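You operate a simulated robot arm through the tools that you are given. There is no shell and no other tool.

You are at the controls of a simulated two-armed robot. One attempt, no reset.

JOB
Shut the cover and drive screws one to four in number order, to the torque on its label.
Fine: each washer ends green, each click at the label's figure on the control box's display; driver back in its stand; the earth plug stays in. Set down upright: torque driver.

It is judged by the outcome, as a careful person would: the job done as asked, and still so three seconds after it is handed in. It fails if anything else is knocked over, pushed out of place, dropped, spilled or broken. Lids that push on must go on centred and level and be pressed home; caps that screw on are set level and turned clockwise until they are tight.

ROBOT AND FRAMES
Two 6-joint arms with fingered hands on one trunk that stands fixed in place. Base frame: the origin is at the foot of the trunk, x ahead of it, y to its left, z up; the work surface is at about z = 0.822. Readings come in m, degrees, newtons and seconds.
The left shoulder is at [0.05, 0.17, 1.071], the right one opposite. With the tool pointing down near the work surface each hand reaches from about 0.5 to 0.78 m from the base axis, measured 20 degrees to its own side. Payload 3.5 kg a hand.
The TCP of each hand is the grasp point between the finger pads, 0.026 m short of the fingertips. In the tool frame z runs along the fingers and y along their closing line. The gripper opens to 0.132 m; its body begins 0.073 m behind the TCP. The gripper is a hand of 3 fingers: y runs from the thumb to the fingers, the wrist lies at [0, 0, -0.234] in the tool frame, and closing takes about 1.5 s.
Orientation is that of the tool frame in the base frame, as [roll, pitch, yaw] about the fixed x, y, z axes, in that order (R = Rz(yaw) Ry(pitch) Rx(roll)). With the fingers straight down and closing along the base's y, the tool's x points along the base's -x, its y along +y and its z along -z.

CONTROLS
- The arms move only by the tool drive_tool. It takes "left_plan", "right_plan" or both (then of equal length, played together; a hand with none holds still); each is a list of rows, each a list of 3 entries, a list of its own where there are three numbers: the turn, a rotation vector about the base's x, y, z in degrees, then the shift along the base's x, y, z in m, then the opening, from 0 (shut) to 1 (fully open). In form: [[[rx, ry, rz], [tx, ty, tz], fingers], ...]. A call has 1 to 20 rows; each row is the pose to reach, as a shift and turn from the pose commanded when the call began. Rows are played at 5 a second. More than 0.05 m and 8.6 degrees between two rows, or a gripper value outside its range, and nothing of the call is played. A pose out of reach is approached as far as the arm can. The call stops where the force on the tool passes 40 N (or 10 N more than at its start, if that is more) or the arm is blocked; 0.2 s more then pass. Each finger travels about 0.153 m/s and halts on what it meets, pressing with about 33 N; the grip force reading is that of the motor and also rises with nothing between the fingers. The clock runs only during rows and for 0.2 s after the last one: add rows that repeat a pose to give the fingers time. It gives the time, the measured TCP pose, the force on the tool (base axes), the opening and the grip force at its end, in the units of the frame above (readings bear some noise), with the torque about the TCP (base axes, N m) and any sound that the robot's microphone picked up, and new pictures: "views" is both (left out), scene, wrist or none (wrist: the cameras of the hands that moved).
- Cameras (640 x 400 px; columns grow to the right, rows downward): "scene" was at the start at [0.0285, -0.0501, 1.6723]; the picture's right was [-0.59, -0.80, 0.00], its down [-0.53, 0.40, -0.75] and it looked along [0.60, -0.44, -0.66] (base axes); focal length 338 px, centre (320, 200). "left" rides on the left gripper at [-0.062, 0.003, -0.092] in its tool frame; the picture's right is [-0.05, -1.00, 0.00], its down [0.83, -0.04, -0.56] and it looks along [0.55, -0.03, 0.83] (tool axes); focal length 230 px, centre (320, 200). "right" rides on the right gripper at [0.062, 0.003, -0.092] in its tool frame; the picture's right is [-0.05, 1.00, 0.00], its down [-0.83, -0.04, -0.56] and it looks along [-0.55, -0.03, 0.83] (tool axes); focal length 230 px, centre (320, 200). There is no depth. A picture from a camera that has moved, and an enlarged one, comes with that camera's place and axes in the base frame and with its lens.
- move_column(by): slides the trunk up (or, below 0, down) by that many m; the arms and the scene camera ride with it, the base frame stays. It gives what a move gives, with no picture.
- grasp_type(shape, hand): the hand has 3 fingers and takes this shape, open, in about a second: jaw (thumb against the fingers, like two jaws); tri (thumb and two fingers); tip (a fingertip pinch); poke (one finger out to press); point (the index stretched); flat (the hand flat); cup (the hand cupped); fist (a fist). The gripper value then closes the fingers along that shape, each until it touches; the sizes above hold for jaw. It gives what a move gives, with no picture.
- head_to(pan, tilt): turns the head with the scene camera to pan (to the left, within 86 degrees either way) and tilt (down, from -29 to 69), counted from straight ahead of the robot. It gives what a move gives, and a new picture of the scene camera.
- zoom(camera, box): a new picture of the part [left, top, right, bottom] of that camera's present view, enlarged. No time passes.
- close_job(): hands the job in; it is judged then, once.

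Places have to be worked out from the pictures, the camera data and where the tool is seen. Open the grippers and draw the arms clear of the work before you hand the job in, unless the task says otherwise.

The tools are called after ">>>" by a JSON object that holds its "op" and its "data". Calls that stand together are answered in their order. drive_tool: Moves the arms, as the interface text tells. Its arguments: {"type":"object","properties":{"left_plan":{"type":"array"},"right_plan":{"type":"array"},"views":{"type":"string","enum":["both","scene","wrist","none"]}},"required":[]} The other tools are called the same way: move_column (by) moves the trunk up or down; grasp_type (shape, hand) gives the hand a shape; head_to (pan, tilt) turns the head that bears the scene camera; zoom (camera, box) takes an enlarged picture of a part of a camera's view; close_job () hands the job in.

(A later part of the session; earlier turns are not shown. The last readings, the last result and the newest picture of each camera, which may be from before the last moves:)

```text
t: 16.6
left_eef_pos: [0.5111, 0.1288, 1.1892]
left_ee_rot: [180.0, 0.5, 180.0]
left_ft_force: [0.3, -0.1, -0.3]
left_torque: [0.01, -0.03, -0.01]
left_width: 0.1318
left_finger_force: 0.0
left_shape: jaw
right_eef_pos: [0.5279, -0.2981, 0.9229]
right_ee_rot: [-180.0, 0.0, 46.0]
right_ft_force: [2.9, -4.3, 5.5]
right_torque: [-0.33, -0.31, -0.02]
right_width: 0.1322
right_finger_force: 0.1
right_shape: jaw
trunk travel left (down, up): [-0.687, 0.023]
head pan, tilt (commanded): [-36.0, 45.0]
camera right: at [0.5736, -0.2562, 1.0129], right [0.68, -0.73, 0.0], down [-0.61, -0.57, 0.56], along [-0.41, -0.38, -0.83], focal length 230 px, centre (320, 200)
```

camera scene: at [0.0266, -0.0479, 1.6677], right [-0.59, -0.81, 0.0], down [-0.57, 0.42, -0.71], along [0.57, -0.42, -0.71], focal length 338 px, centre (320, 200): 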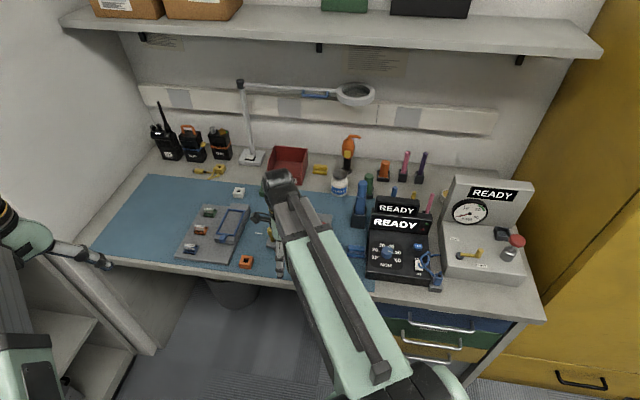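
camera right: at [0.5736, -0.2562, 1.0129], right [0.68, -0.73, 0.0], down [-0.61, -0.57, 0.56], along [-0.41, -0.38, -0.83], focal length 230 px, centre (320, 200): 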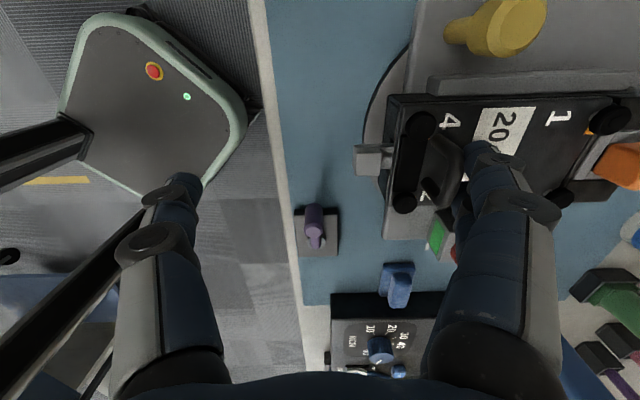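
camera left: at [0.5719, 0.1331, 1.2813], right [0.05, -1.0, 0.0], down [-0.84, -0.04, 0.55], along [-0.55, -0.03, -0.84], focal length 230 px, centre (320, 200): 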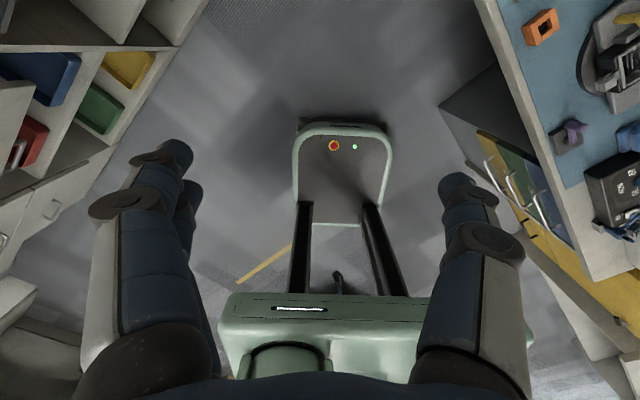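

It is still moving down with a steady light force, so the hinge is just stiff. I continue pressing down in small steps until it stops.

>>> {"op": "drive_tool", "data": {"right_plan": [[[0, 0, 0], [-0.0007, 0.0007, -0.004], 1], [[0, 0, 0], [-0.0014, 0.0014, -0.008], 1], [[0, 0, 0], [-0.002, 0.002, -0.012], 1], [[0, 0, 0], [-0.002, 0.002, -0.016], 1], [[0, 0, 0], [-0.002, 0.002, -0.02], 1]], "views": "wrist"}}

```text
t: 17.8
left_eef_pos: [0.5106, 0.129, 1.1886]
left_ee_rot: [-179.8, 0.6, -180.0]
left_ft_force: [-0.3, -0.8, 0.1]
left_torque: [-0.02, 0.02, 0.01]
left_width: 0.1319
left_finger_force: 0.1
left_shape: jaw
right_eef_pos: [0.5266, -0.2969, 0.9048]
right_ee_rot: [179.9, 0.0, 46.1]
right_ft_force: [6.2, -6.3, 19.7]
right_torque: [-0.96, -1.0, 0.05]
right_width: 0.1318
right_finger_force: 0.2
right_shape: jaw
trunk travel left (down, up): [-0.687, 0.023]
head pan, tilt (commanded): [-36.0, 45.0]
camera right: at [0.5717, -0.2546, 0.995], right [0.68, -0.73, 0.0], down [-0.61, -0.57, 0.56], along [-0.41, -0.38, -0.83], focal length 230 px, centre (320, 200)
```

right: 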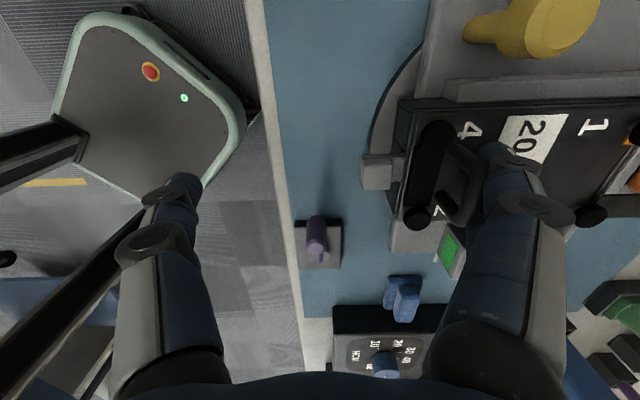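

Force climbed to about 20 N with the fingertip at z≈0.879. I zoom to check the seam before pressing further.

>>> {"op": "zoom", "data": {"camera": "right", "box": [340, 70, 640, 260]}}

```text
2.11 times, centred on (490, 165) of right
camera zoom: at [0.5717, -0.2546, 0.995], right [0.68, -0.73, 0.0], down [-0.61, -0.57, 0.56], along [-0.41, -0.38, -0.83], focal length 484 px, centre (-38, 274)
```

zoom: 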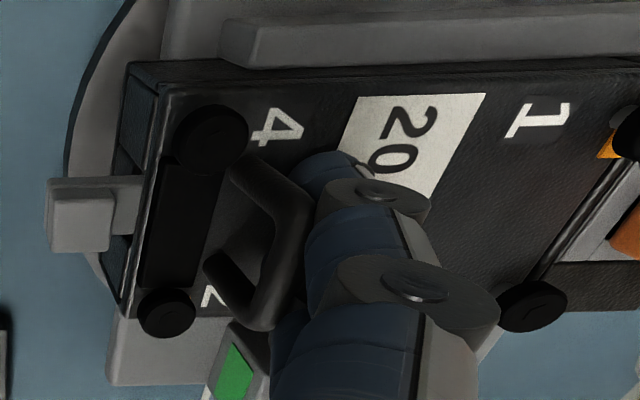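

I slide back off the handle slightly and lift straight up, so the fingers don't drag the lid open, then look.

>>> {"op": "drive_tool", "data": {"right_plan": [[[0, 0, 0], [0.005, -0.005, 0.002], 1], [[0, 0, 0], [0.008, -0.008, 0.02], 1], [[0, 0, 0], [0.008, -0.008, 0.06], 1], [[0, 0, 0], [0.008, -0.008, 0.1], 1], [[0, 0, 0], [0, 0, 0.14], 1], [[0, 0, 0], [0, 0, 0.18], 1], [[0, 0, 0], [0, 0, 0.18], 1]], "views": "both"}}

>>> {"op": "zoom", "data": {"camera": "right", "box": [300, 40, 560, 220]}}

```text
t: 19.4
left_eef_pos: [0.5107, 0.1296, 1.1892]
left_ee_rot: [180.0, 0.5, 180.0]
left_ft_force: [0.5, 0.6, -0.5]
left_torque: [-0.03, -0.01, 0.0]
left_width: 0.1322
left_finger_force: 0.0
left_shape: jaw
right_eef_pos: [0.526, -0.2976, 1.0824]
right_ee_rot: [-179.9, 0.1, 46.0]
right_ft_force: [0.6, -0.5, 0.9]
right_torque: [0.0, -0.03, 0.0]
right_width: 0.1319
right_finger_force: 0.1
right_shape: jaw
trunk travel left (down, up): [-0.687, 0.023]
head pan, tilt (commanded): [-36.0, 45.0]
camera scene: at [0.027, -0.048, 1.6675], right [-0.59, -0.81, 0.0], down [-0.57, 0.42, -0.71], along [0.57, -0.42, -0.71], focal length 338 px, centre (320, 200)
camera right: at [0.5717, -0.2565, 1.1727], right [0.68, -0.73, 0.0], down [-0.61, -0.57, 0.56], along [-0.41, -0.38, -0.83], focal length 230 px, centre (320, 200)
```

scene: 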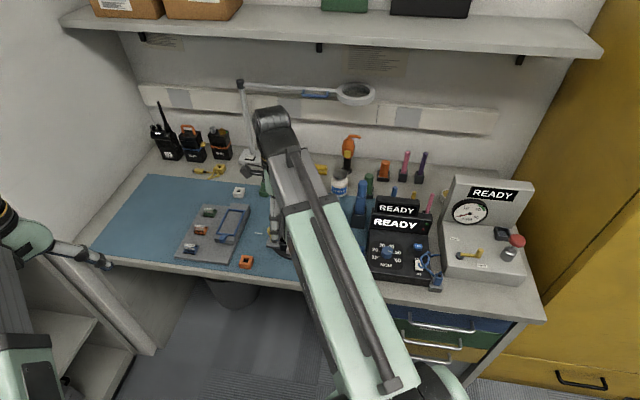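
right: 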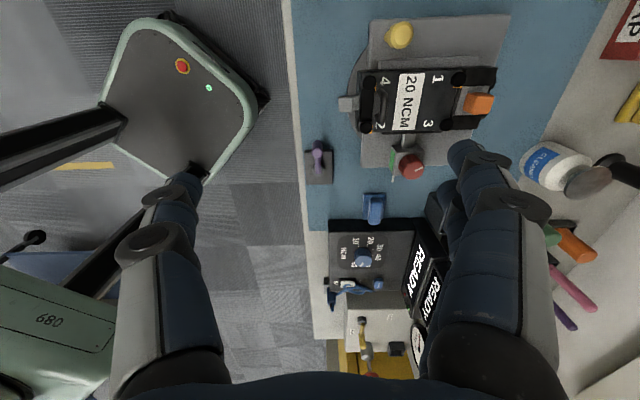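

```text
2.22 times, centred on (430, 130) of right
camera zoom: at [0.5717, -0.2565, 1.1727], right [0.68, -0.73, 0.0], down [-0.61, -0.57, 0.56], along [-0.41, -0.38, -0.83], focal length 511 px, centre (76, 356)
```

zoom: 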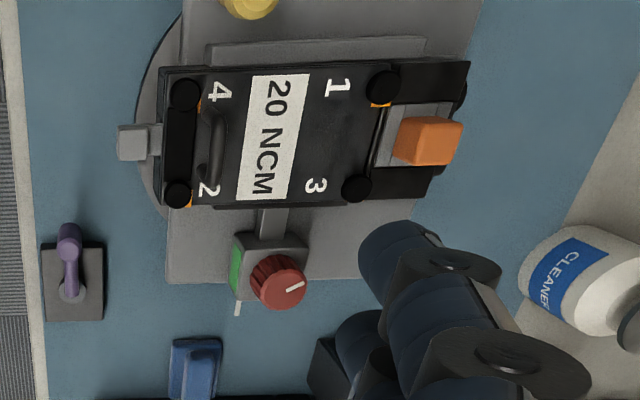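

The cover lies shut, label 20 NCM, screws: 1 back-left, 2 front-right, 3 back-right, 4 front-left, washers orange. Next the control box; I zoom at it from this side view to judge its slope, the dial, and the IN/OUT switch.

>>> {"op": "zoom", "data": {"camera": "right", "box": [300, 180, 460, 330]}}

>>> {"op": "zoom", "data": {"camera": "scene", "box": [350, 180, 470, 300]}}

>>> {"op": "zoom", "data": {"camera": "scene", "box": [330, 130, 470, 230]}}

```text
2.67 times, centred on (380, 255) of right
camera zoom: at [0.5717, -0.2565, 1.1727], right [0.68, -0.73, 0.0], down [-0.61, -0.57, 0.56], along [-0.41, -0.38, -0.83], focal length 614 px, centre (160, 53)
```

zoom: 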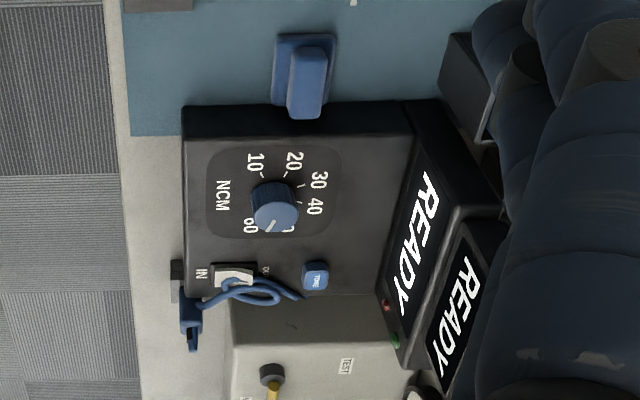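

```text
3.33 times, centred on (410, 240) of scene
camera zoom: at [0.027, -0.048, 1.6675], right [-0.59, -0.81, 0.0], down [-0.57, 0.42, -0.71], along [0.57, -0.42, -0.71], focal length 1127 px, centre (20, 67)
```

zoom: 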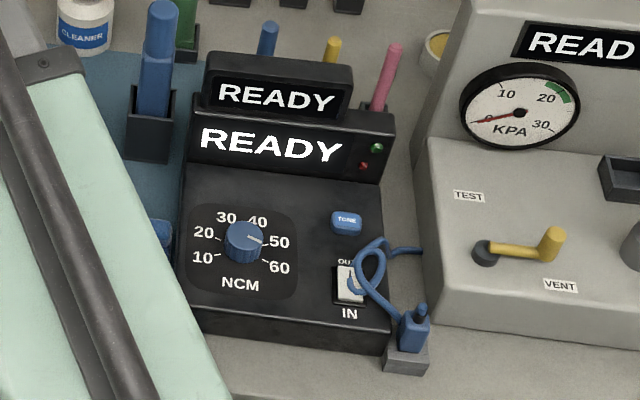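

```text
4.00 times, centred on (400, 180) of scene
camera zoom: at [0.027, -0.048, 1.6675], right [-0.59, -0.81, 0.0], down [-0.57, 0.42, -0.71], along [0.57, -0.42, -0.71], focal length 1352 px, centre (0, 280)
```

zoom: 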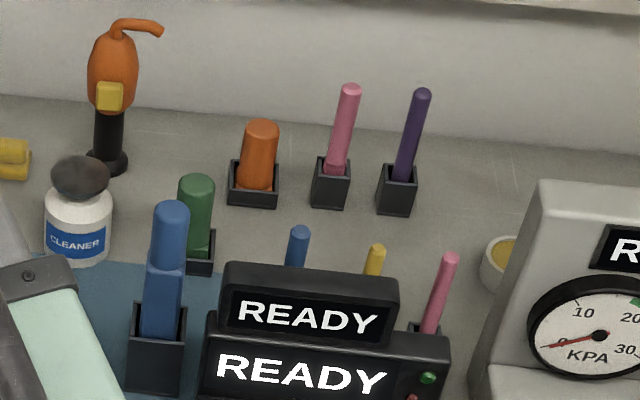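

The panel is flat with the dial top near (0.382, -0.544, 0.872); the blue tool in the black stand beside the box is at about (0.536, -0.578), top z≈1.01. I zoom further on the dial pointer and on the tools to be sure which is the torque driver.

>>> {"op": "zoom", "data": {"camera": "scene", "box": [370, 230, 420, 270]}}

>>> {"op": "zoom", "data": {"camera": "scene", "box": [330, 125, 380, 175]}}

>>> {"op": "zoom", "data": {"camera": "scene", "box": [340, 170, 400, 230]}}

```text
10.00 times, centred on (395, 250) of scene
camera zoom: at [0.027, -0.048, 1.6675], right [-0.59, -0.81, 0.0], down [-0.57, 0.42, -0.71], along [0.57, -0.42, -0.71], focal length 3380 px, centre (-430, -300)
```

zoom: 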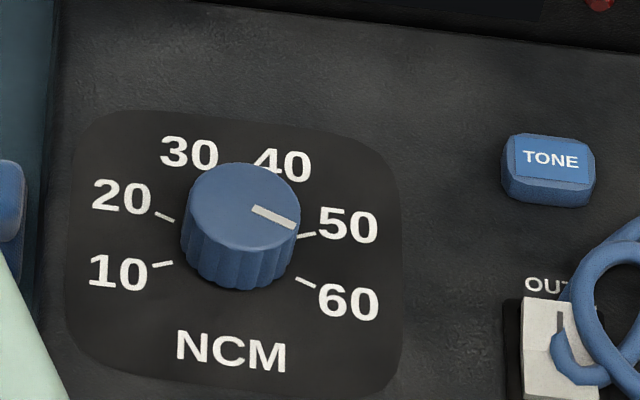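

```text
8.00 times, centred on (355, 150) of scene
camera zoom: at [0.027, -0.048, 1.6675], right [-0.59, -0.81, 0.0], down [-0.57, 0.42, -0.71], along [0.57, -0.42, -0.71], focal length 2704 px, centre (40, 600)
```

zoom: 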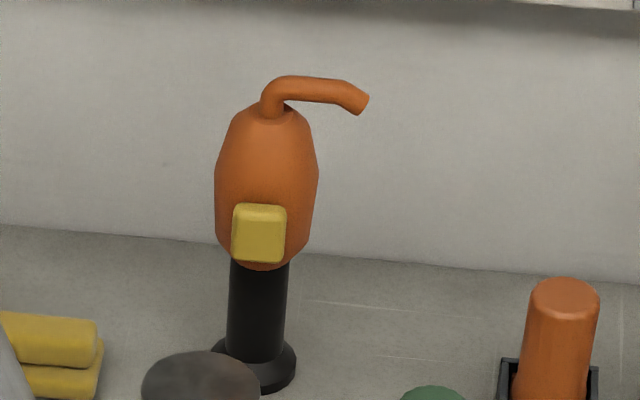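

```text
6.67 times, centred on (370, 200) of scene
camera zoom: at [0.027, -0.048, 1.6675], right [-0.59, -0.81, 0.0], down [-0.57, 0.42, -0.71], along [0.57, -0.42, -0.71], focal length 2254 px, centre (-13, 200)
```

zoom: 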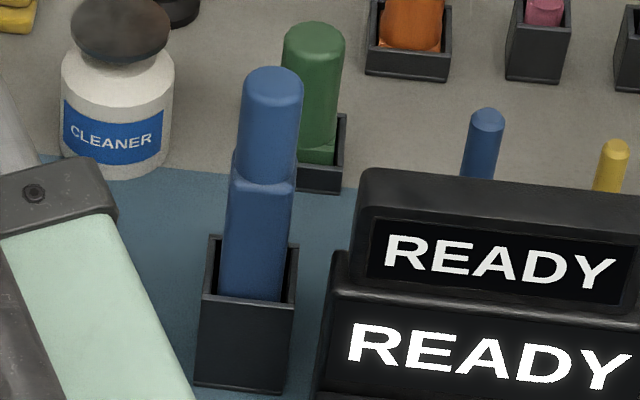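

Pointer sits around 57; 20 is roughly 180° counter-clockwise. The blue tool beside the control box looks like the torque driver. I move the right hand above the dial at z≈1.06 (yaw 46) to check alignment and the IN/OUT switch.

>>> {"op": "drive_tool", "data": {"right_plan": [[[0, 0, 0], [-0.02, -0.035, 0], 1], [[0, 0, 0], [-0.041, -0.07, 0], 1], [[0, 0, 0], [-0.062, -0.105, 0], 1], [[0, 0, 0], [-0.082, -0.14, 0], 1], [[0, 0, 0], [-0.103, -0.176, 0], 1], [[0, 0, 0], [-0.123, -0.211, -0.01], 1], [[0, 0, 0], [-0.144, -0.2464, -0.025], 1], [[0, 0, 0], [-0.144, -0.2464, -0.025], 1]], "views": "both"}}

>>> {"op": "zoom", "data": {"camera": "right", "box": [230, 60, 430, 220]}}

```text
t: 21.2
left_eef_pos: [0.5098, 0.13, 1.1884]
left_ee_rot: [-179.9, 0.5, 180.0]
left_ft_force: [0.3, 0.3, 0.6]
left_torque: [-0.01, 0.0, 0.01]
left_width: 0.1321
left_finger_force: 0.1
left_shape: jaw
right_eef_pos: [0.3839, -0.5422, 1.0594]
right_ee_rot: [-179.9, 0.1, 46.0]
right_ft_force: [-0.7, 0.3, 0.5]
right_torque: [-0.01, 0.0, -0.02]
right_width: 0.1317
right_finger_force: 0.0
right_shape: jaw
trunk travel left (down, up): [-0.687, 0.023]
head pan, tilt (commanded): [-36.0, 45.0]
camera scene: at [0.027, -0.0476, 1.6675], right [-0.59, -0.81, 0.0], down [-0.57, 0.42, -0.71], along [0.57, -0.42, -0.71], focal length 338 px, centre (320, 200)
camera right: at [0.4299, -0.5001, 1.1487], right [0.68, -0.73, 0.0], down [-0.61, -0.57, 0.56], along [-0.41, -0.38, -0.83], focal length 230 px, centre (320, 200)
```

scene: 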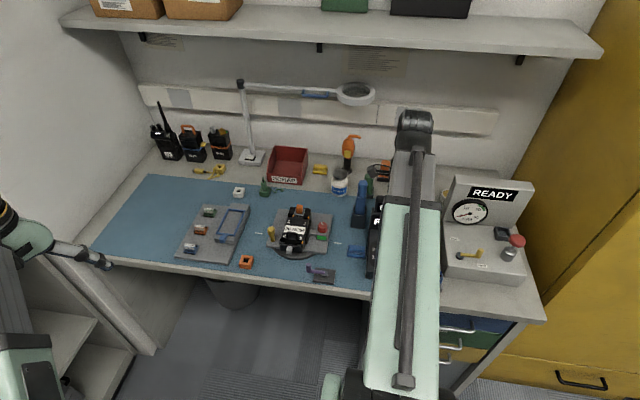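
right: 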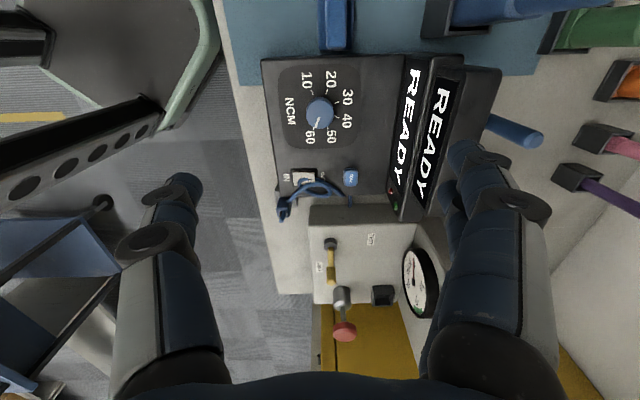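

```text
2.50 times, centred on (330, 140) of right
camera zoom: at [0.4299, -0.5001, 1.1487], right [0.68, -0.73, 0.0], down [-0.61, -0.57, 0.56], along [-0.41, -0.38, -0.83], focal length 575 px, centre (295, 350)
```

zoom: 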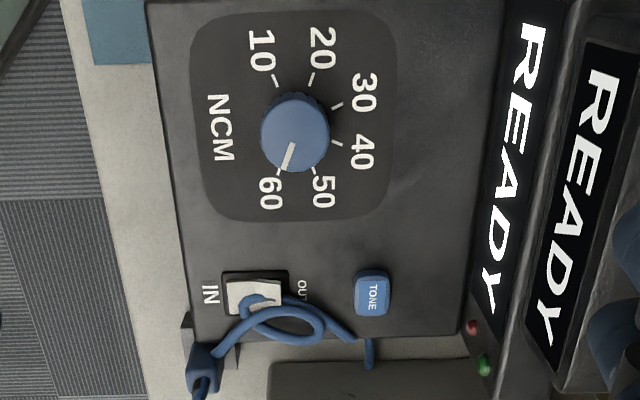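

The dial centre is at (0.3824, -0.5437), within 2 mm of the tool axis; pointer reads about 58–60. I zoom on the IN/OUT rocker to see which way it is set.

>>> {"op": "zoom", "data": {"camera": "right", "box": [270, 155, 350, 225]}}

>>> {"op": "zoom", "data": {"camera": "scene", "box": [270, 190, 340, 260]}}

```text
5.71 times, centred on (310, 190) of right
camera zoom: at [0.4299, -0.5001, 1.1487], right [0.68, -0.73, 0.0], down [-0.61, -0.57, 0.56], along [-0.41, -0.38, -0.83], focal length 1315 px, centre (377, 257)
```

zoom: 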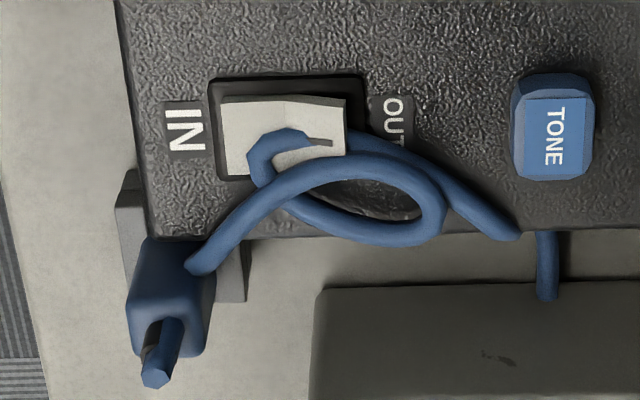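

```text
5.71 times, centred on (305, 225) of scene
camera zoom: at [0.027, -0.0476, 1.6675], right [-0.59, -0.81, 0.0], down [-0.57, 0.42, -0.71], along [0.57, -0.42, -0.71], focal length 1932 px, centre (406, 57)
```

zoom: 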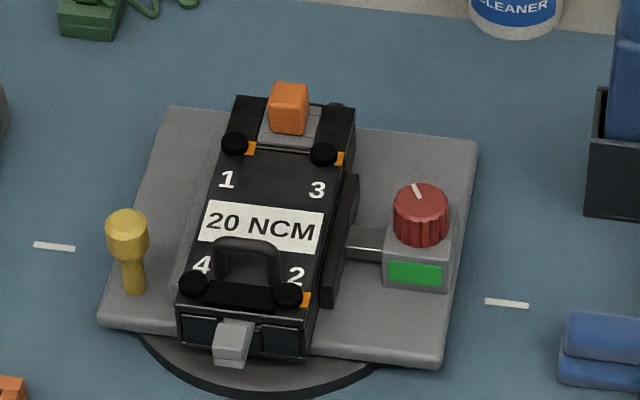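

The cover is properly shut in the scene view and the four screws are at computed corners. The rocker's state is unclear, so I zoom in harder on it.

>>> {"op": "zoom", "data": {"camera": "right", "box": [288, 162, 324, 188]}}

>>> {"op": "zoom", "data": {"camera": "scene", "box": [284, 205, 314, 230]}}

```text
15.38 times, centred on (306, 175) of right
camera zoom: at [0.4299, -0.5001, 1.1487], right [0.68, -0.73, 0.0], down [-0.61, -0.57, 0.56], along [-0.41, -0.38, -0.83], focal length 3540 px, centre (535, 585)
```

zoom: 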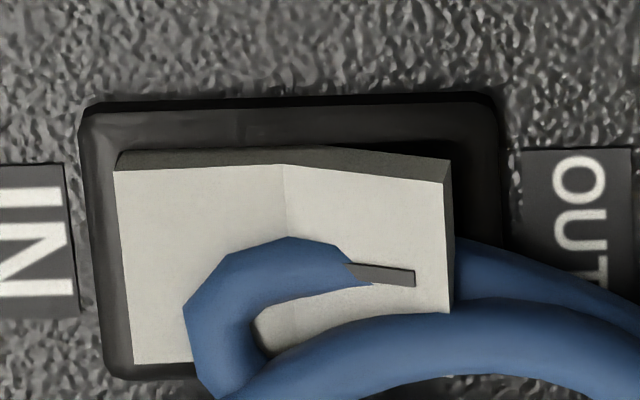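

```text
16.00 times, centred on (299, 218) of scene
camera zoom: at [0.027, -0.0476, 1.6675], right [-0.59, -0.81, 0.0], down [-0.57, 0.42, -0.71], along [0.57, -0.42, -0.71], focal length 5409 px, centre (656, -80)
```

zoom: 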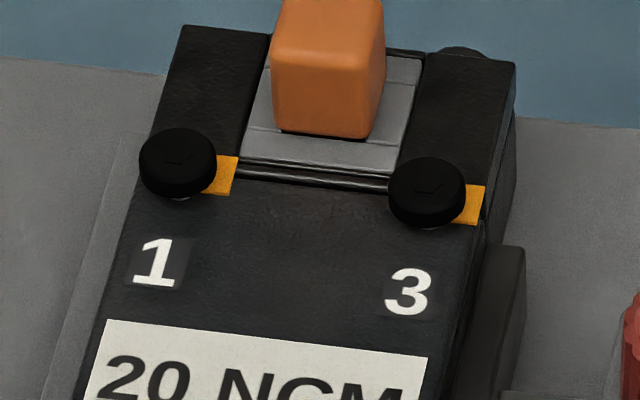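

The rocker's IN side is pressed down (OUT end stands raised), so drive direction is already IN. Now I turn the hand to yaw 80, narrow the jaws to about 7 cm and come down over the dial, stopping just above it first.

>>> {"op": "drive_tool", "data": {"right_plan": [[[0, 0, 8], [-0.0015, -0.0015, -0.02], 0.8], [[0, 0, 16], [-0.0015, -0.0015, -0.05], 0.6], [[0, 0, 24], [-0.0015, -0.0015, -0.08], 0.5], [[0, 0, 32], [-0.0015, -0.0015, -0.11], 0.5], [[0, 0, 34], [-0.0015, -0.0015, -0.135], 0.5], [[0, 0, 34], [-0.0015, -0.0015, -0.135], 0.5]], "views": "both"}}

>>> {"op": "zoom", "data": {"camera": "right", "box": [220, 90, 420, 250]}}

```text
t: 22.6
left_eef_pos: [0.5098, 0.1304, 1.1878]
left_ee_rot: [-180.0, 0.5, 180.0]
left_ft_force: [-0.1, -0.2, 0.2]
left_torque: [-0.03, 0.01, 0.02]
left_width: 0.132
left_finger_force: 0.0
left_shape: jaw
right_eef_pos: [0.3813, -0.5432, 0.9219]
right_ee_rot: [-179.9, 0.1, 80.1]
right_ft_force: [0.3, 0.1, -0.2]
right_torque: [0.01, -0.02, 0.04]
right_width: 0.0667
right_finger_force: 0.2
right_shape: jaw
trunk travel left (down, up): [-0.687, 0.023]
head pan, tilt (commanded): [-36.0, 45.0]
camera scene: at [0.0268, -0.048, 1.6675], right [-0.59, -0.81, 0.0], down [-0.57, 0.42, -0.71], along [0.57, -0.42, -0.71], focal length 338 px, centre (320, 200)
camera right: at [0.3958, -0.4821, 1.012], right [0.97, -0.22, 0.0], down [-0.18, -0.81, 0.56], along [-0.12, -0.54, -0.83], focal length 230 px, centre (320, 200)
```

scene: 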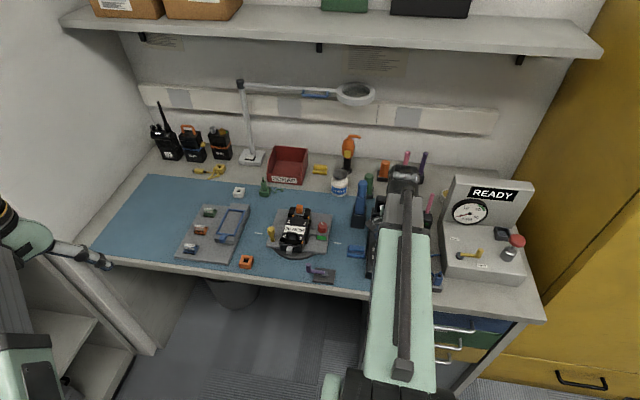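
right: 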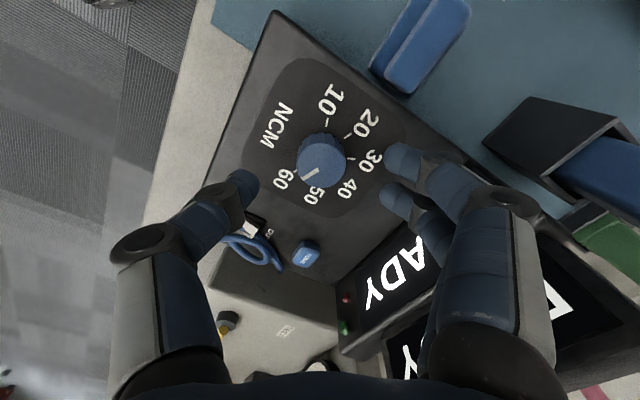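

```text
2.50 times, centred on (320, 170) of right
camera zoom: at [0.3958, -0.4821, 1.012], right [0.97, -0.22, 0.0], down [-0.18, -0.81, 0.56], along [-0.12, -0.54, -0.83], focal length 575 px, centre (320, 275)
```

zoom: 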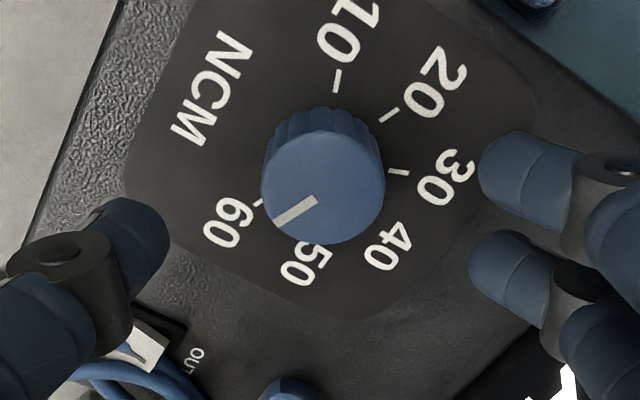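

Jaws are centred on the dial within a few mm. I lower to fingertip height just above the panel and close on the knob.

>>> {"op": "drive_tool", "data": {"right_plan": [[[0, 0, 0], [0.0004, -0.001, -0.015], 0.5], [[0, 0, 0], [0.0004, -0.0015, -0.028], 0.5], [[0, 0, 0], [0.0004, -0.0015, -0.038], 0.5], [[0, 0, 0], [0.0004, -0.0015, -0.038], 0.35], [[0, 0, 0], [0.0004, -0.0015, -0.038], 0.2], [[0, 0, 0], [0.0004, -0.0015, -0.038], 0.15], [[0, 0, 0], [0.0004, -0.0015, -0.038], 0.15]], "views": "wrist"}}

>>> {"op": "zoom", "data": {"camera": "right", "box": [220, 90, 420, 250]}}

```text
t: 24.2
left_eef_pos: [0.5092, 0.1305, 1.1888]
left_ee_rot: [-179.9, 0.5, -180.0]
left_ft_force: [-0.3, -0.7, 0.0]
left_torque: [0.02, 0.02, 0.02]
left_width: 0.1317
left_finger_force: 0.2
left_shape: jaw
right_eef_pos: [0.381, -0.5449, 0.8857]
right_ee_rot: [180.0, 0.2, 79.9]
right_ft_force: [-5.9, -0.8, 15.8]
right_torque: [0.06, 0.44, -0.02]
right_width: 0.0278
right_finger_force: 33.0
right_shape: jaw
trunk travel left (down, up): [-0.687, 0.023]
head pan, tilt (commanded): [-36.0, 45.0]
camera right: at [0.3954, -0.4849, 0.976], right [0.97, -0.22, 0.0], down [-0.19, -0.81, 0.56], along [-0.13, -0.54, -0.83], focal length 230 px, centre (320, 200)
```

right: 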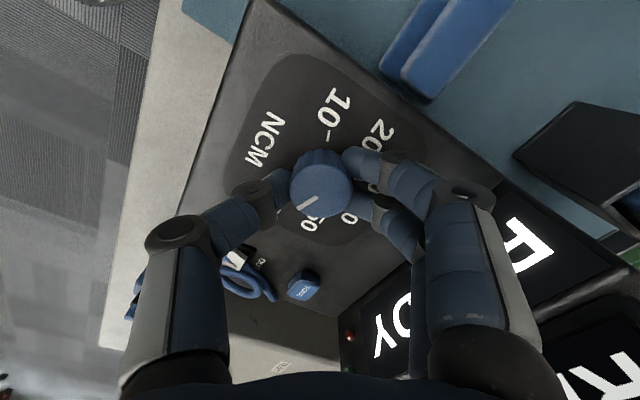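

```text
2.50 times, centred on (320, 170) of right
camera zoom: at [0.3954, -0.4849, 0.976], right [0.97, -0.22, 0.0], down [-0.19, -0.81, 0.56], along [-0.13, -0.54, -0.83], focal length 575 px, centre (320, 275)
```

zoom: 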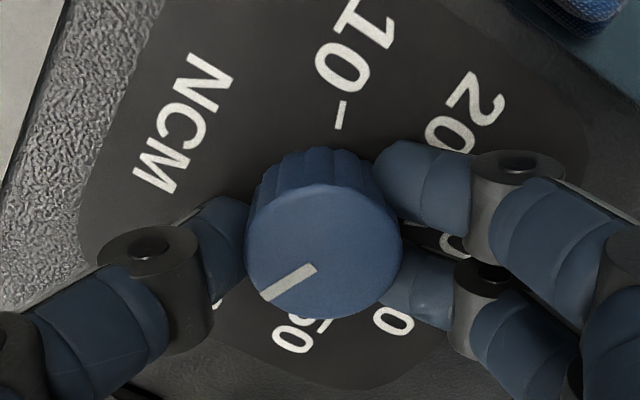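

The jaws hold the knob (grip 33 N), fingertips press the panel a bit (16 N), so I lift 4 mm and turn counter-clockwise 40° as a first stroke to see the knob and display respond.

>>> {"op": "drive_tool", "data": {"right_plan": [[[0, 0, 0], [0.0004, -0.0004, 0.004], 0.15], [[0, 0, 8], [0.0004, -0.0004, 0.004], 0.15], [[0, 0, 16], [0.0004, -0.0004, 0.004], 0.15], [[0, 0, 24], [0.0004, -0.0004, 0.004], 0.15], [[0, 0, 32], [0.0004, -0.0004, 0.004], 0.15], [[0, 0, 40], [0.0004, -0.0004, 0.004], 0.15], [[0, 0, 40], [0.0004, -0.0004, 0.004], 0.15]], "views": "wrist"}}

>>> {"op": "zoom", "data": {"camera": "right", "box": [220, 90, 420, 250]}}

```text
t: 25.8
left_eef_pos: [0.5112, 0.128, 1.1887]
left_ee_rot: [-179.9, 0.4, -179.9]
left_ft_force: [-0.1, 0.4, 0.1]
left_torque: [-0.01, -0.01, -0.01]
left_width: 0.1319
left_finger_force: 0.0
left_shape: jaw
right_eef_pos: [0.381, -0.5464, 0.8872]
right_ee_rot: [-179.9, 0.0, 120.2]
right_ft_force: [-3.5, 5.6, -23.2]
right_torque: [0.12, -0.01, 0.03]
right_width: 0.0242
right_finger_force: 33.1
right_shape: jaw
trunk travel left (down, up): [-0.687, 0.023]
head pan, tilt (commanded): [-36.0, 45.0]
camera right: at [0.3539, -0.4913, 0.9784], right [0.89, 0.46, 0.0], down [0.38, -0.74, 0.56], along [0.25, -0.49, -0.83], focal length 230 px, centre (320, 200)
```

right: 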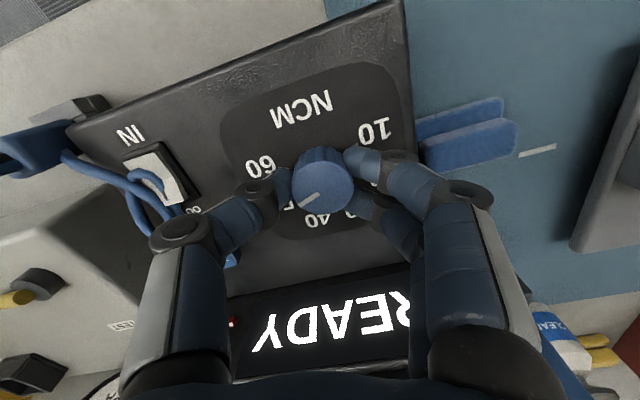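

```text
2.50 times, centred on (320, 170) of right
camera zoom: at [0.3539, -0.4913, 0.9784], right [0.89, 0.46, 0.0], down [0.38, -0.74, 0.56], along [0.25, -0.49, -0.83], focal length 575 px, centre (320, 275)
```

zoom: 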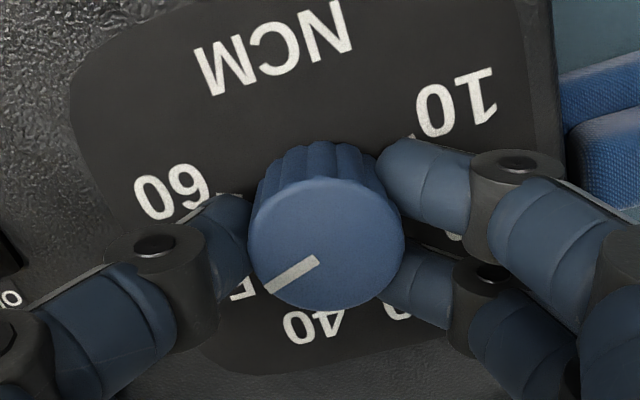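

The knob turns with the hand (now about 50). I ease down 2.5 mm to relieve the upward pull, and keep turning by another 62°.

>>> {"op": "drive_tool", "data": {"right_plan": [[[0, 0, 0], [0, 0.0008, -0.0025], 0.15], [[0, 0, 8], [0, 0.0008, -0.0025], 0.15], [[0, 0, 16], [0, 0.0008, -0.0025], 0.15], [[0, 0, 24], [0, 0.0008, -0.0025], 0.15], [[0, 0, 32], [0, 0.0008, -0.0025], 0.15], [[0, 0, 40], [0, 0.0008, -0.0025], 0.15], [[0, 0, 48], [0, 0.0008, -0.0025], 0.15], [[0, 0, 56], [0, 0.0008, -0.0025], 0.15], [[0, 0, 62], [0, 0.0008, -0.0025], 0.15], [[0, 0, 62], [0, 0.0008, -0.0025], 0.15]], "views": "wrist"}}

>>> {"op": "zoom", "data": {"camera": "right", "box": [220, 90, 420, 250]}}

```text
t: 28.0
left_eef_pos: [0.5116, 0.1303, 1.1887]
left_ee_rot: [-180.0, 0.5, 180.0]
left_ft_force: [0.5, 0.2, 0.3]
left_torque: [0.03, -0.01, 0.0]
left_width: 0.1319
left_finger_force: 0.1
left_shape: jaw
right_eef_pos: [0.383, -0.5446, 0.8864]
right_ee_rot: [-179.9, 0.2, -177.9]
right_ft_force: [9.3, -2.4, 3.3]
right_torque: [-0.03, -0.15, 0.03]
right_width: 0.0242
right_finger_force: 33.1
right_shape: jaw
trunk travel left (down, up): [-0.687, 0.023]
head pan, tilt (commanded): [-36.0, 45.0]
camera right: at [0.3214, -0.5442, 0.9769], right [0.01, 1.0, 0.0], down [0.83, -0.01, 0.56], along [0.56, -0.01, -0.83], focal length 230 px, centre (320, 200)
```

right: 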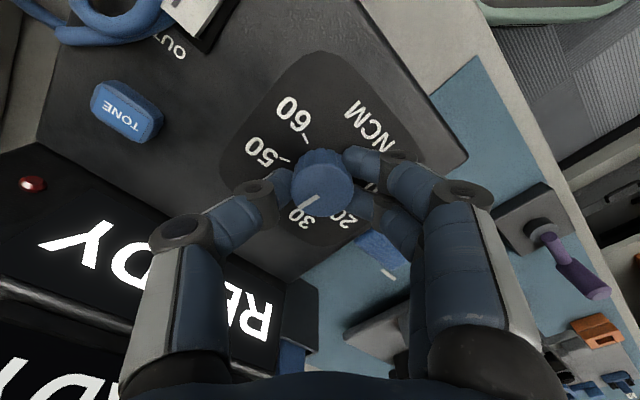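

```text
2.50 times, centred on (320, 170) of right
camera zoom: at [0.3214, -0.5442, 0.9769], right [0.01, 1.0, 0.0], down [0.83, -0.01, 0.56], along [0.56, -0.01, -0.83], focal length 575 px, centre (320, 275)
```

zoom: 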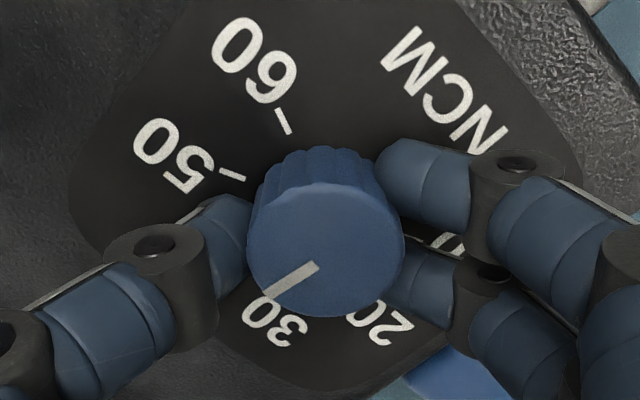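

Pointer is now around 35. I try to keep turning in the same grip by another 64°, checking the wrist allows it.

>>> {"op": "drive_tool", "data": {"right_plan": [[[0, 0, 8], [0, 0, 0], 0.15], [[0, 0, 16], [0, 0, 0], 0.15], [[0, 0, 24], [0, 0, 0], 0.15], [[0, 0, 32], [0, 0, 0], 0.15], [[0, 0, 40], [0, 0, 0], 0.15], [[0, 0, 48], [0, 0, 0], 0.15], [[0, 0, 56], [0, 0, 0], 0.15], [[0, 0, 64], [0, 0, 0], 0.15], [[0, 0, 64], [0, 0, 0], 0.15]], "views": "both"}}

>>> {"op": "zoom", "data": {"camera": "right", "box": [220, 90, 420, 250]}}

```text
t: 30.0
left_eef_pos: [0.5098, 0.1295, 1.1892]
left_ee_rot: [-179.9, 0.5, 179.9]
left_ft_force: [0.3, -1.0, -0.7]
left_torque: [0.02, 0.01, 0.02]
left_width: 0.1321
left_finger_force: 0.1
left_shape: jaw
right_eef_pos: [0.4699, -0.4058, 0.8695]
right_ee_rot: [-179.2, -4.1, -123.8]
right_ft_force: [-1.3, -0.3, -0.1]
right_torque: [0.0, 0.01, 0.03]
right_width: 0.0142
right_finger_force: 33.5
right_shape: jaw
right hand out of reach, approached as far as the arm can: row 5, 6, 7, 8, 9
trunk travel left (down, up): [-0.687, 0.023]
head pan, tilt (commanded): [-36.0, 45.0]
camera scene: at [0.0267, -0.0486, 1.6675], right [-0.59, -0.81, 0.0], down [-0.57, 0.42, -0.71], along [0.57, -0.42, -0.71], focal length 338 px, centre (320, 200)
camera right: at [0.437, -0.4478, 0.9643], right [-0.8, 0.6, -0.02], down [0.51, 0.7, 0.49], along [0.31, 0.39, -0.87], focal length 230 px, centre (320, 200)
```

scene: 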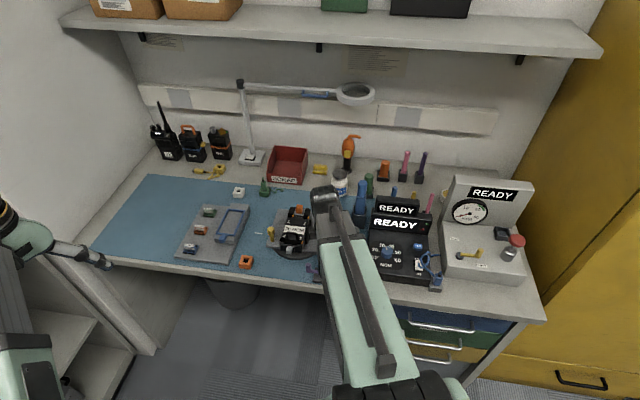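
right: 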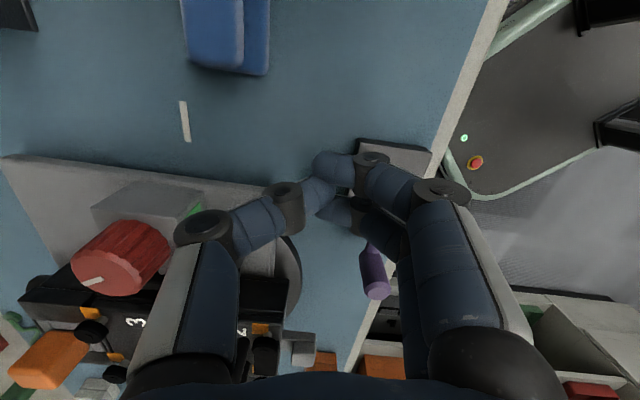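

```text
2.50 times, centred on (320, 170) of right
camera zoom: at [0.437, -0.4478, 0.9643], right [-0.8, 0.6, -0.02], down [0.51, 0.7, 0.49], along [0.31, 0.39, -0.87], focal length 575 px, centre (320, 275)
```

zoom: 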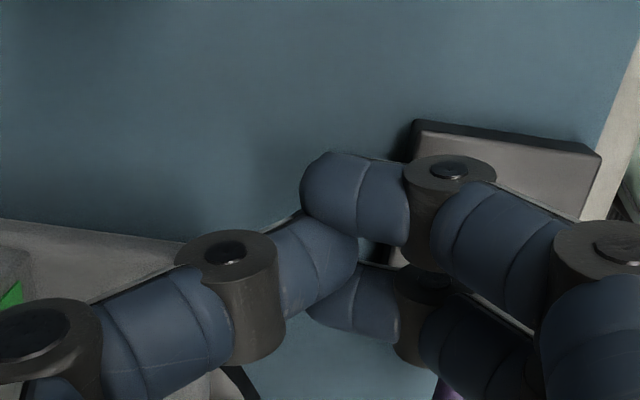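

The wrist ran out of range and the hand slid off the dial to (0.47, -0.41) — I must not push past that yaw again. I check that nothing was disturbed before doing anything else.

>>> {"op": "zoom", "data": {"camera": "scene", "box": [290, 200, 450, 310]}}

>>> {"op": "zoom", "data": {"camera": "scene", "box": [370, 230, 420, 270]}}

>>> {"op": "zoom", "data": {"camera": "right", "box": [0, 0, 420, 400]}}

```text
3.64 times, centred on (370, 255) of scene
camera zoom: at [0.0267, -0.0486, 1.6675], right [-0.59, -0.81, 0.0], down [-0.57, 0.42, -0.71], along [0.57, -0.42, -0.71], focal length 1229 px, centre (138, 0)
```

zoom: 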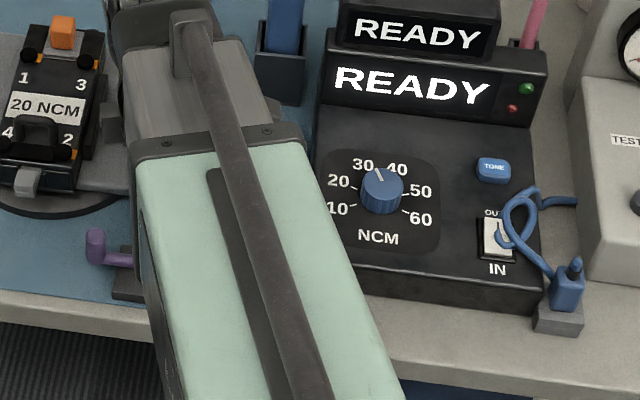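

```text
10.00 times, centred on (395, 250) of scene
camera zoom: at [0.0267, -0.0486, 1.6675], right [-0.59, -0.81, 0.0], down [-0.57, 0.42, -0.71], along [0.57, -0.42, -0.71], focal length 3380 px, centre (-430, -300)
```

zoom: 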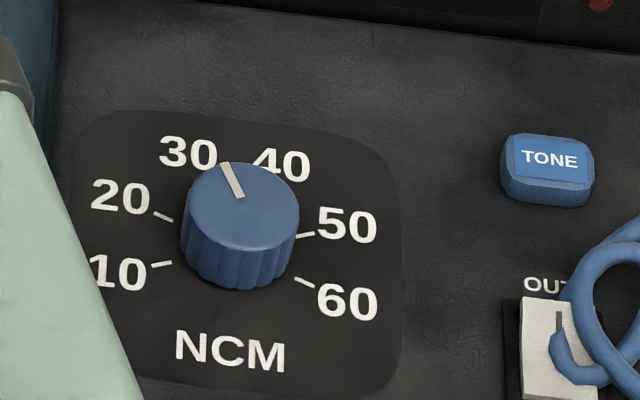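

```text
1.00 times, centred on (210, 200) of right (not enlarged: the box is as wide or as high as the picture)
camera zoom: at [0.437, -0.4478, 0.9643], right [-0.8, 0.6, -0.02], down [0.51, 0.7, 0.49], along [0.31, 0.39, -0.87], focal length 230 px, centre (430, 200)
```

zoom: 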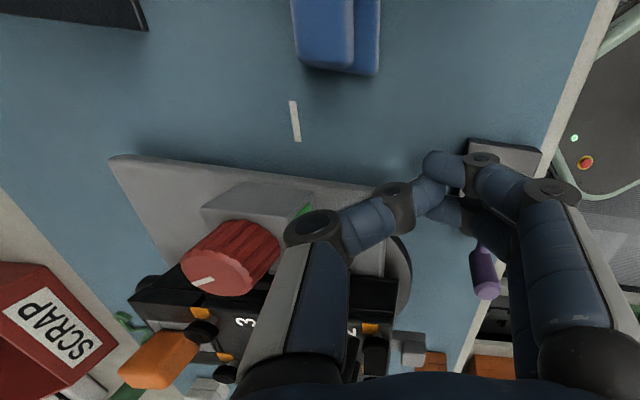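

The control box, dial ticks and TONE button are at identical pixels as before, so nothing shifted; the dial now reads about 33. I lift the hand in one small step to see how it responds from here.

>>> {"op": "drive_tool", "data": {"right_plan": [[[0, 0, 0], [0, 0, 0.04], 0.15]], "views": "wrist"}}

```text
t: 30.4
left_eef_pos: [0.5104, 0.1296, 1.1899]
left_ee_rot: [-180.0, 0.5, 180.0]
left_ft_force: [1.0, -0.4, 0.6]
left_torque: [-0.02, 0.03, -0.02]
left_width: 0.1321
left_finger_force: 0.0
left_shape: jaw
right_eef_pos: [0.4686, -0.4031, 0.9105]
right_ee_rot: [-179.2, -4.3, -124.0]
right_ft_force: [-0.3, 0.2, 0.3]
right_torque: [0.02, 0.02, -0.01]
right_width: 0.0138
right_finger_force: 32.6
right_shape: jaw
trunk travel left (down, up): [-0.687, 0.023]
head pan, tilt (commanded): [-36.0, 45.0]
camera right: at [0.435, -0.4457, 1.0056], right [-0.8, 0.6, -0.02], down [0.52, 0.7, 0.49], along [0.31, 0.38, -0.87], focal length 230 px, centre (320, 200)
```

right: 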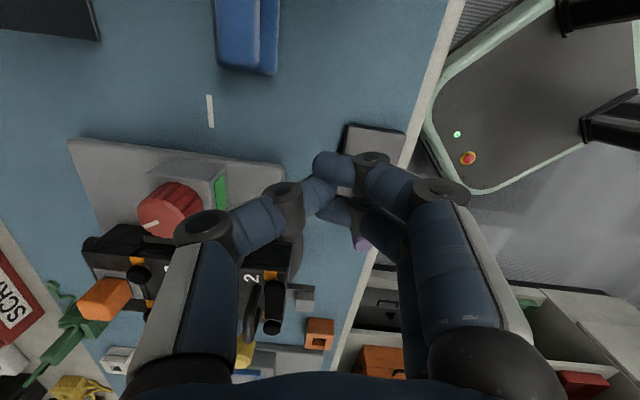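

It rose cleanly, and commands start from the actual pose. I lift further to z≈1.05, level the small tilt, and open the jaws part-way.

>>> {"op": "drive_tool", "data": {"right_plan": [[[0, 0, 0], [0, 0, 0.045], 0.15], [[2, -0.9, 0], [0, 0, 0.09], 0.3], [[4.0, -1.7, 0], [0, 0, 0.14], 0.5], [[4.0, -1.7, 0], [0, 0, 0.14], 0.5]], "views": "both"}}

>>> {"op": "zoom", "data": {"camera": "right", "box": [40, 0, 460, 400]}}

```text
t: 31.4
left_eef_pos: [0.5106, 0.1299, 1.1888]
left_ee_rot: [180.0, 0.6, 179.9]
left_ft_force: [-1.0, 0.8, 0.4]
left_torque: [0.0, 0.0, 0.0]
left_width: 0.1319
left_finger_force: 0.0
left_shape: jaw
right_eef_pos: [0.4784, -0.3871, 1.0498]
right_ee_rot: [179.9, 0.1, -124.4]
right_ft_force: [-0.1, 0.3, 0.1]
right_torque: [0.02, -0.02, 0.0]
right_width: 0.0654
right_finger_force: 0.0
right_shape: jaw
right hand out of reach, approached as far as the arm can: row 2, 3, 4
trunk travel left (down, up): [-0.687, 0.023]
head pan, tilt (commanded): [-36.0, 45.0]
camera scene: at [0.0271, -0.0481, 1.6675], right [-0.59, -0.81, 0.0], down [-0.57, 0.42, -0.71], along [0.57, -0.42, -0.71], focal length 338 px, centre (320, 200)
camera right: at [0.4405, -0.4353, 1.1404], right [-0.79, 0.61, 0.0], down [0.51, 0.66, 0.55], along [0.34, 0.44, -0.83], focal length 230 px, centre (320, 200)
```

scene: 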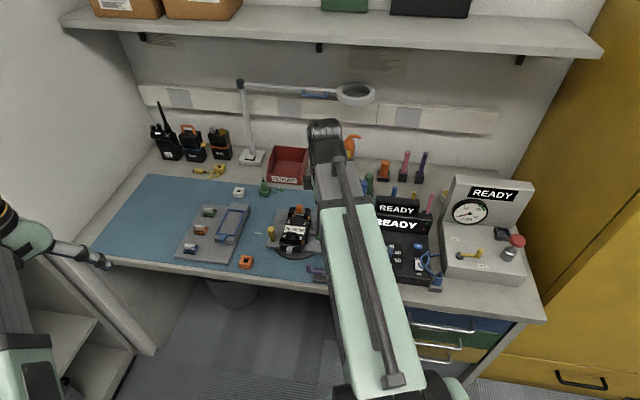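
right: 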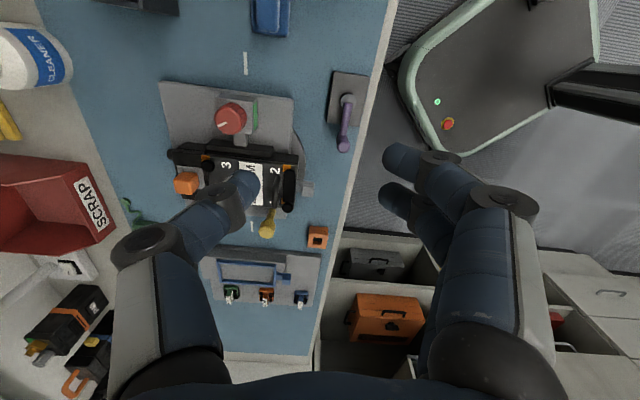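

```text
1.00 times, centred on (250, 200) of right (not enlarged: the box is as wide or as high as the picture)
camera zoom: at [0.4405, -0.4353, 1.1404], right [-0.79, 0.61, 0.0], down [0.51, 0.66, 0.55], along [0.34, 0.44, -0.83], focal length 230 px, centre (390, 200)
```

zoom: 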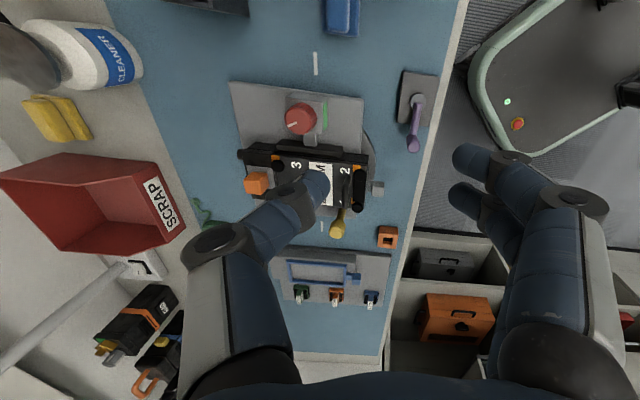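

Level again. Crank, pad and others look undisturbed. I rotate back to yaw ≈108 while returning above the dial at z≈1.05.

>>> {"op": "drive_tool", "data": {"right_plan": [[[0, 0, -8], [0, 0, 0], 0.5], [[0, 0, -16], [0, 0, 0], 0.5], [[0, 0, -24], [0, 0, 0], 0.5], [[0, 0, -32], [-0.008, -0.013, 0], 0.5], [[0, 0, -40], [-0.016, -0.026, 0], 0.5], [[0, 0, -48], [-0.024, -0.039, 0], 0.5], [[0, 0, -56], [-0.032, -0.053, 0], 0.5], [[0, 0, -64], [-0.04, -0.066, 0], 0.5], [[0, 0, -72], [-0.048, -0.079, 0], 0.5], [[0, 0, -80], [-0.056, -0.092, 0], 0.5], [[0, 0, -88], [-0.064, -0.105, 0], 0.5], [[0, 0, -96], [-0.072, -0.118, 0], 0.5], [[0, 0, -104], [-0.08, -0.132, 0], 0.5], [[0, 0, -112], [-0.088, -0.145, 0], 0.5], [[0, 0, -120], [-0.0964, -0.158, 0], 0.5], [[0, 0, -128], [-0.0964, -0.158, 0], 0.5], [[0, 0, -128], [-0.0964, -0.158, 0], 0.5]], "views": "wrist"}}

>>> {"op": "zoom", "data": {"camera": "right", "box": [240, 60, 400, 190]}}

```text
t: 35.0
left_eef_pos: [0.5113, 0.129, 1.1886]
left_ee_rot: [179.9, 0.5, 180.0]
left_ft_force: [-0.7, 0.1, 0.5]
left_torque: [0.02, 0.04, 0.0]
left_width: 0.1316
left_finger_force: 0.0
left_shape: jaw
right_eef_pos: [0.3805, -0.5469, 1.0513]
right_ee_rot: [179.9, 0.1, 108.0]
right_ft_force: [0.2, -0.4, 0.0]
right_torque: [-0.01, 0.0, -0.03]
right_width: 0.0653
right_finger_force: 0.1
right_shape: jaw
trunk travel left (down, up): [-0.687, 0.023]
head pan, tilt (commanded): [-36.0, 45.0]
camera right: at [0.3649, -0.4863, 1.1412], right [0.97, 0.26, 0.0], down [0.22, -0.8, 0.56], along [0.15, -0.54, -0.83], focal length 230 px, centre (320, 200)
```

right: 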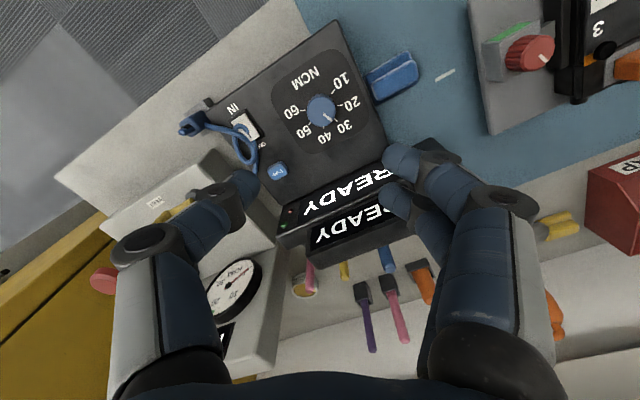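

```text
3.08 times, centred on (320, 125) of right
camera zoom: at [0.3649, -0.4863, 1.1412], right [0.97, 0.26, 0.0], down [0.22, -0.8, 0.56], along [0.15, -0.54, -0.83], focal length 708 px, centre (320, 431)
```

zoom: 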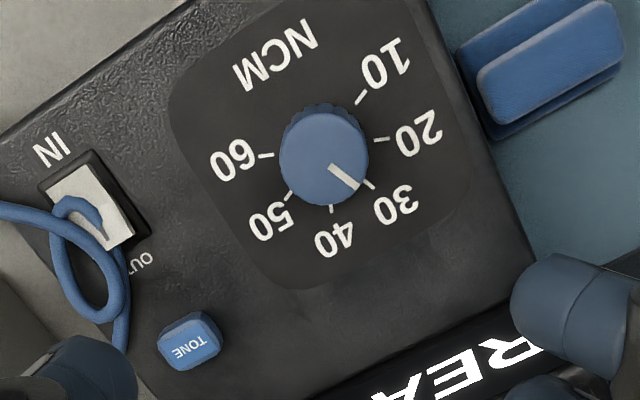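

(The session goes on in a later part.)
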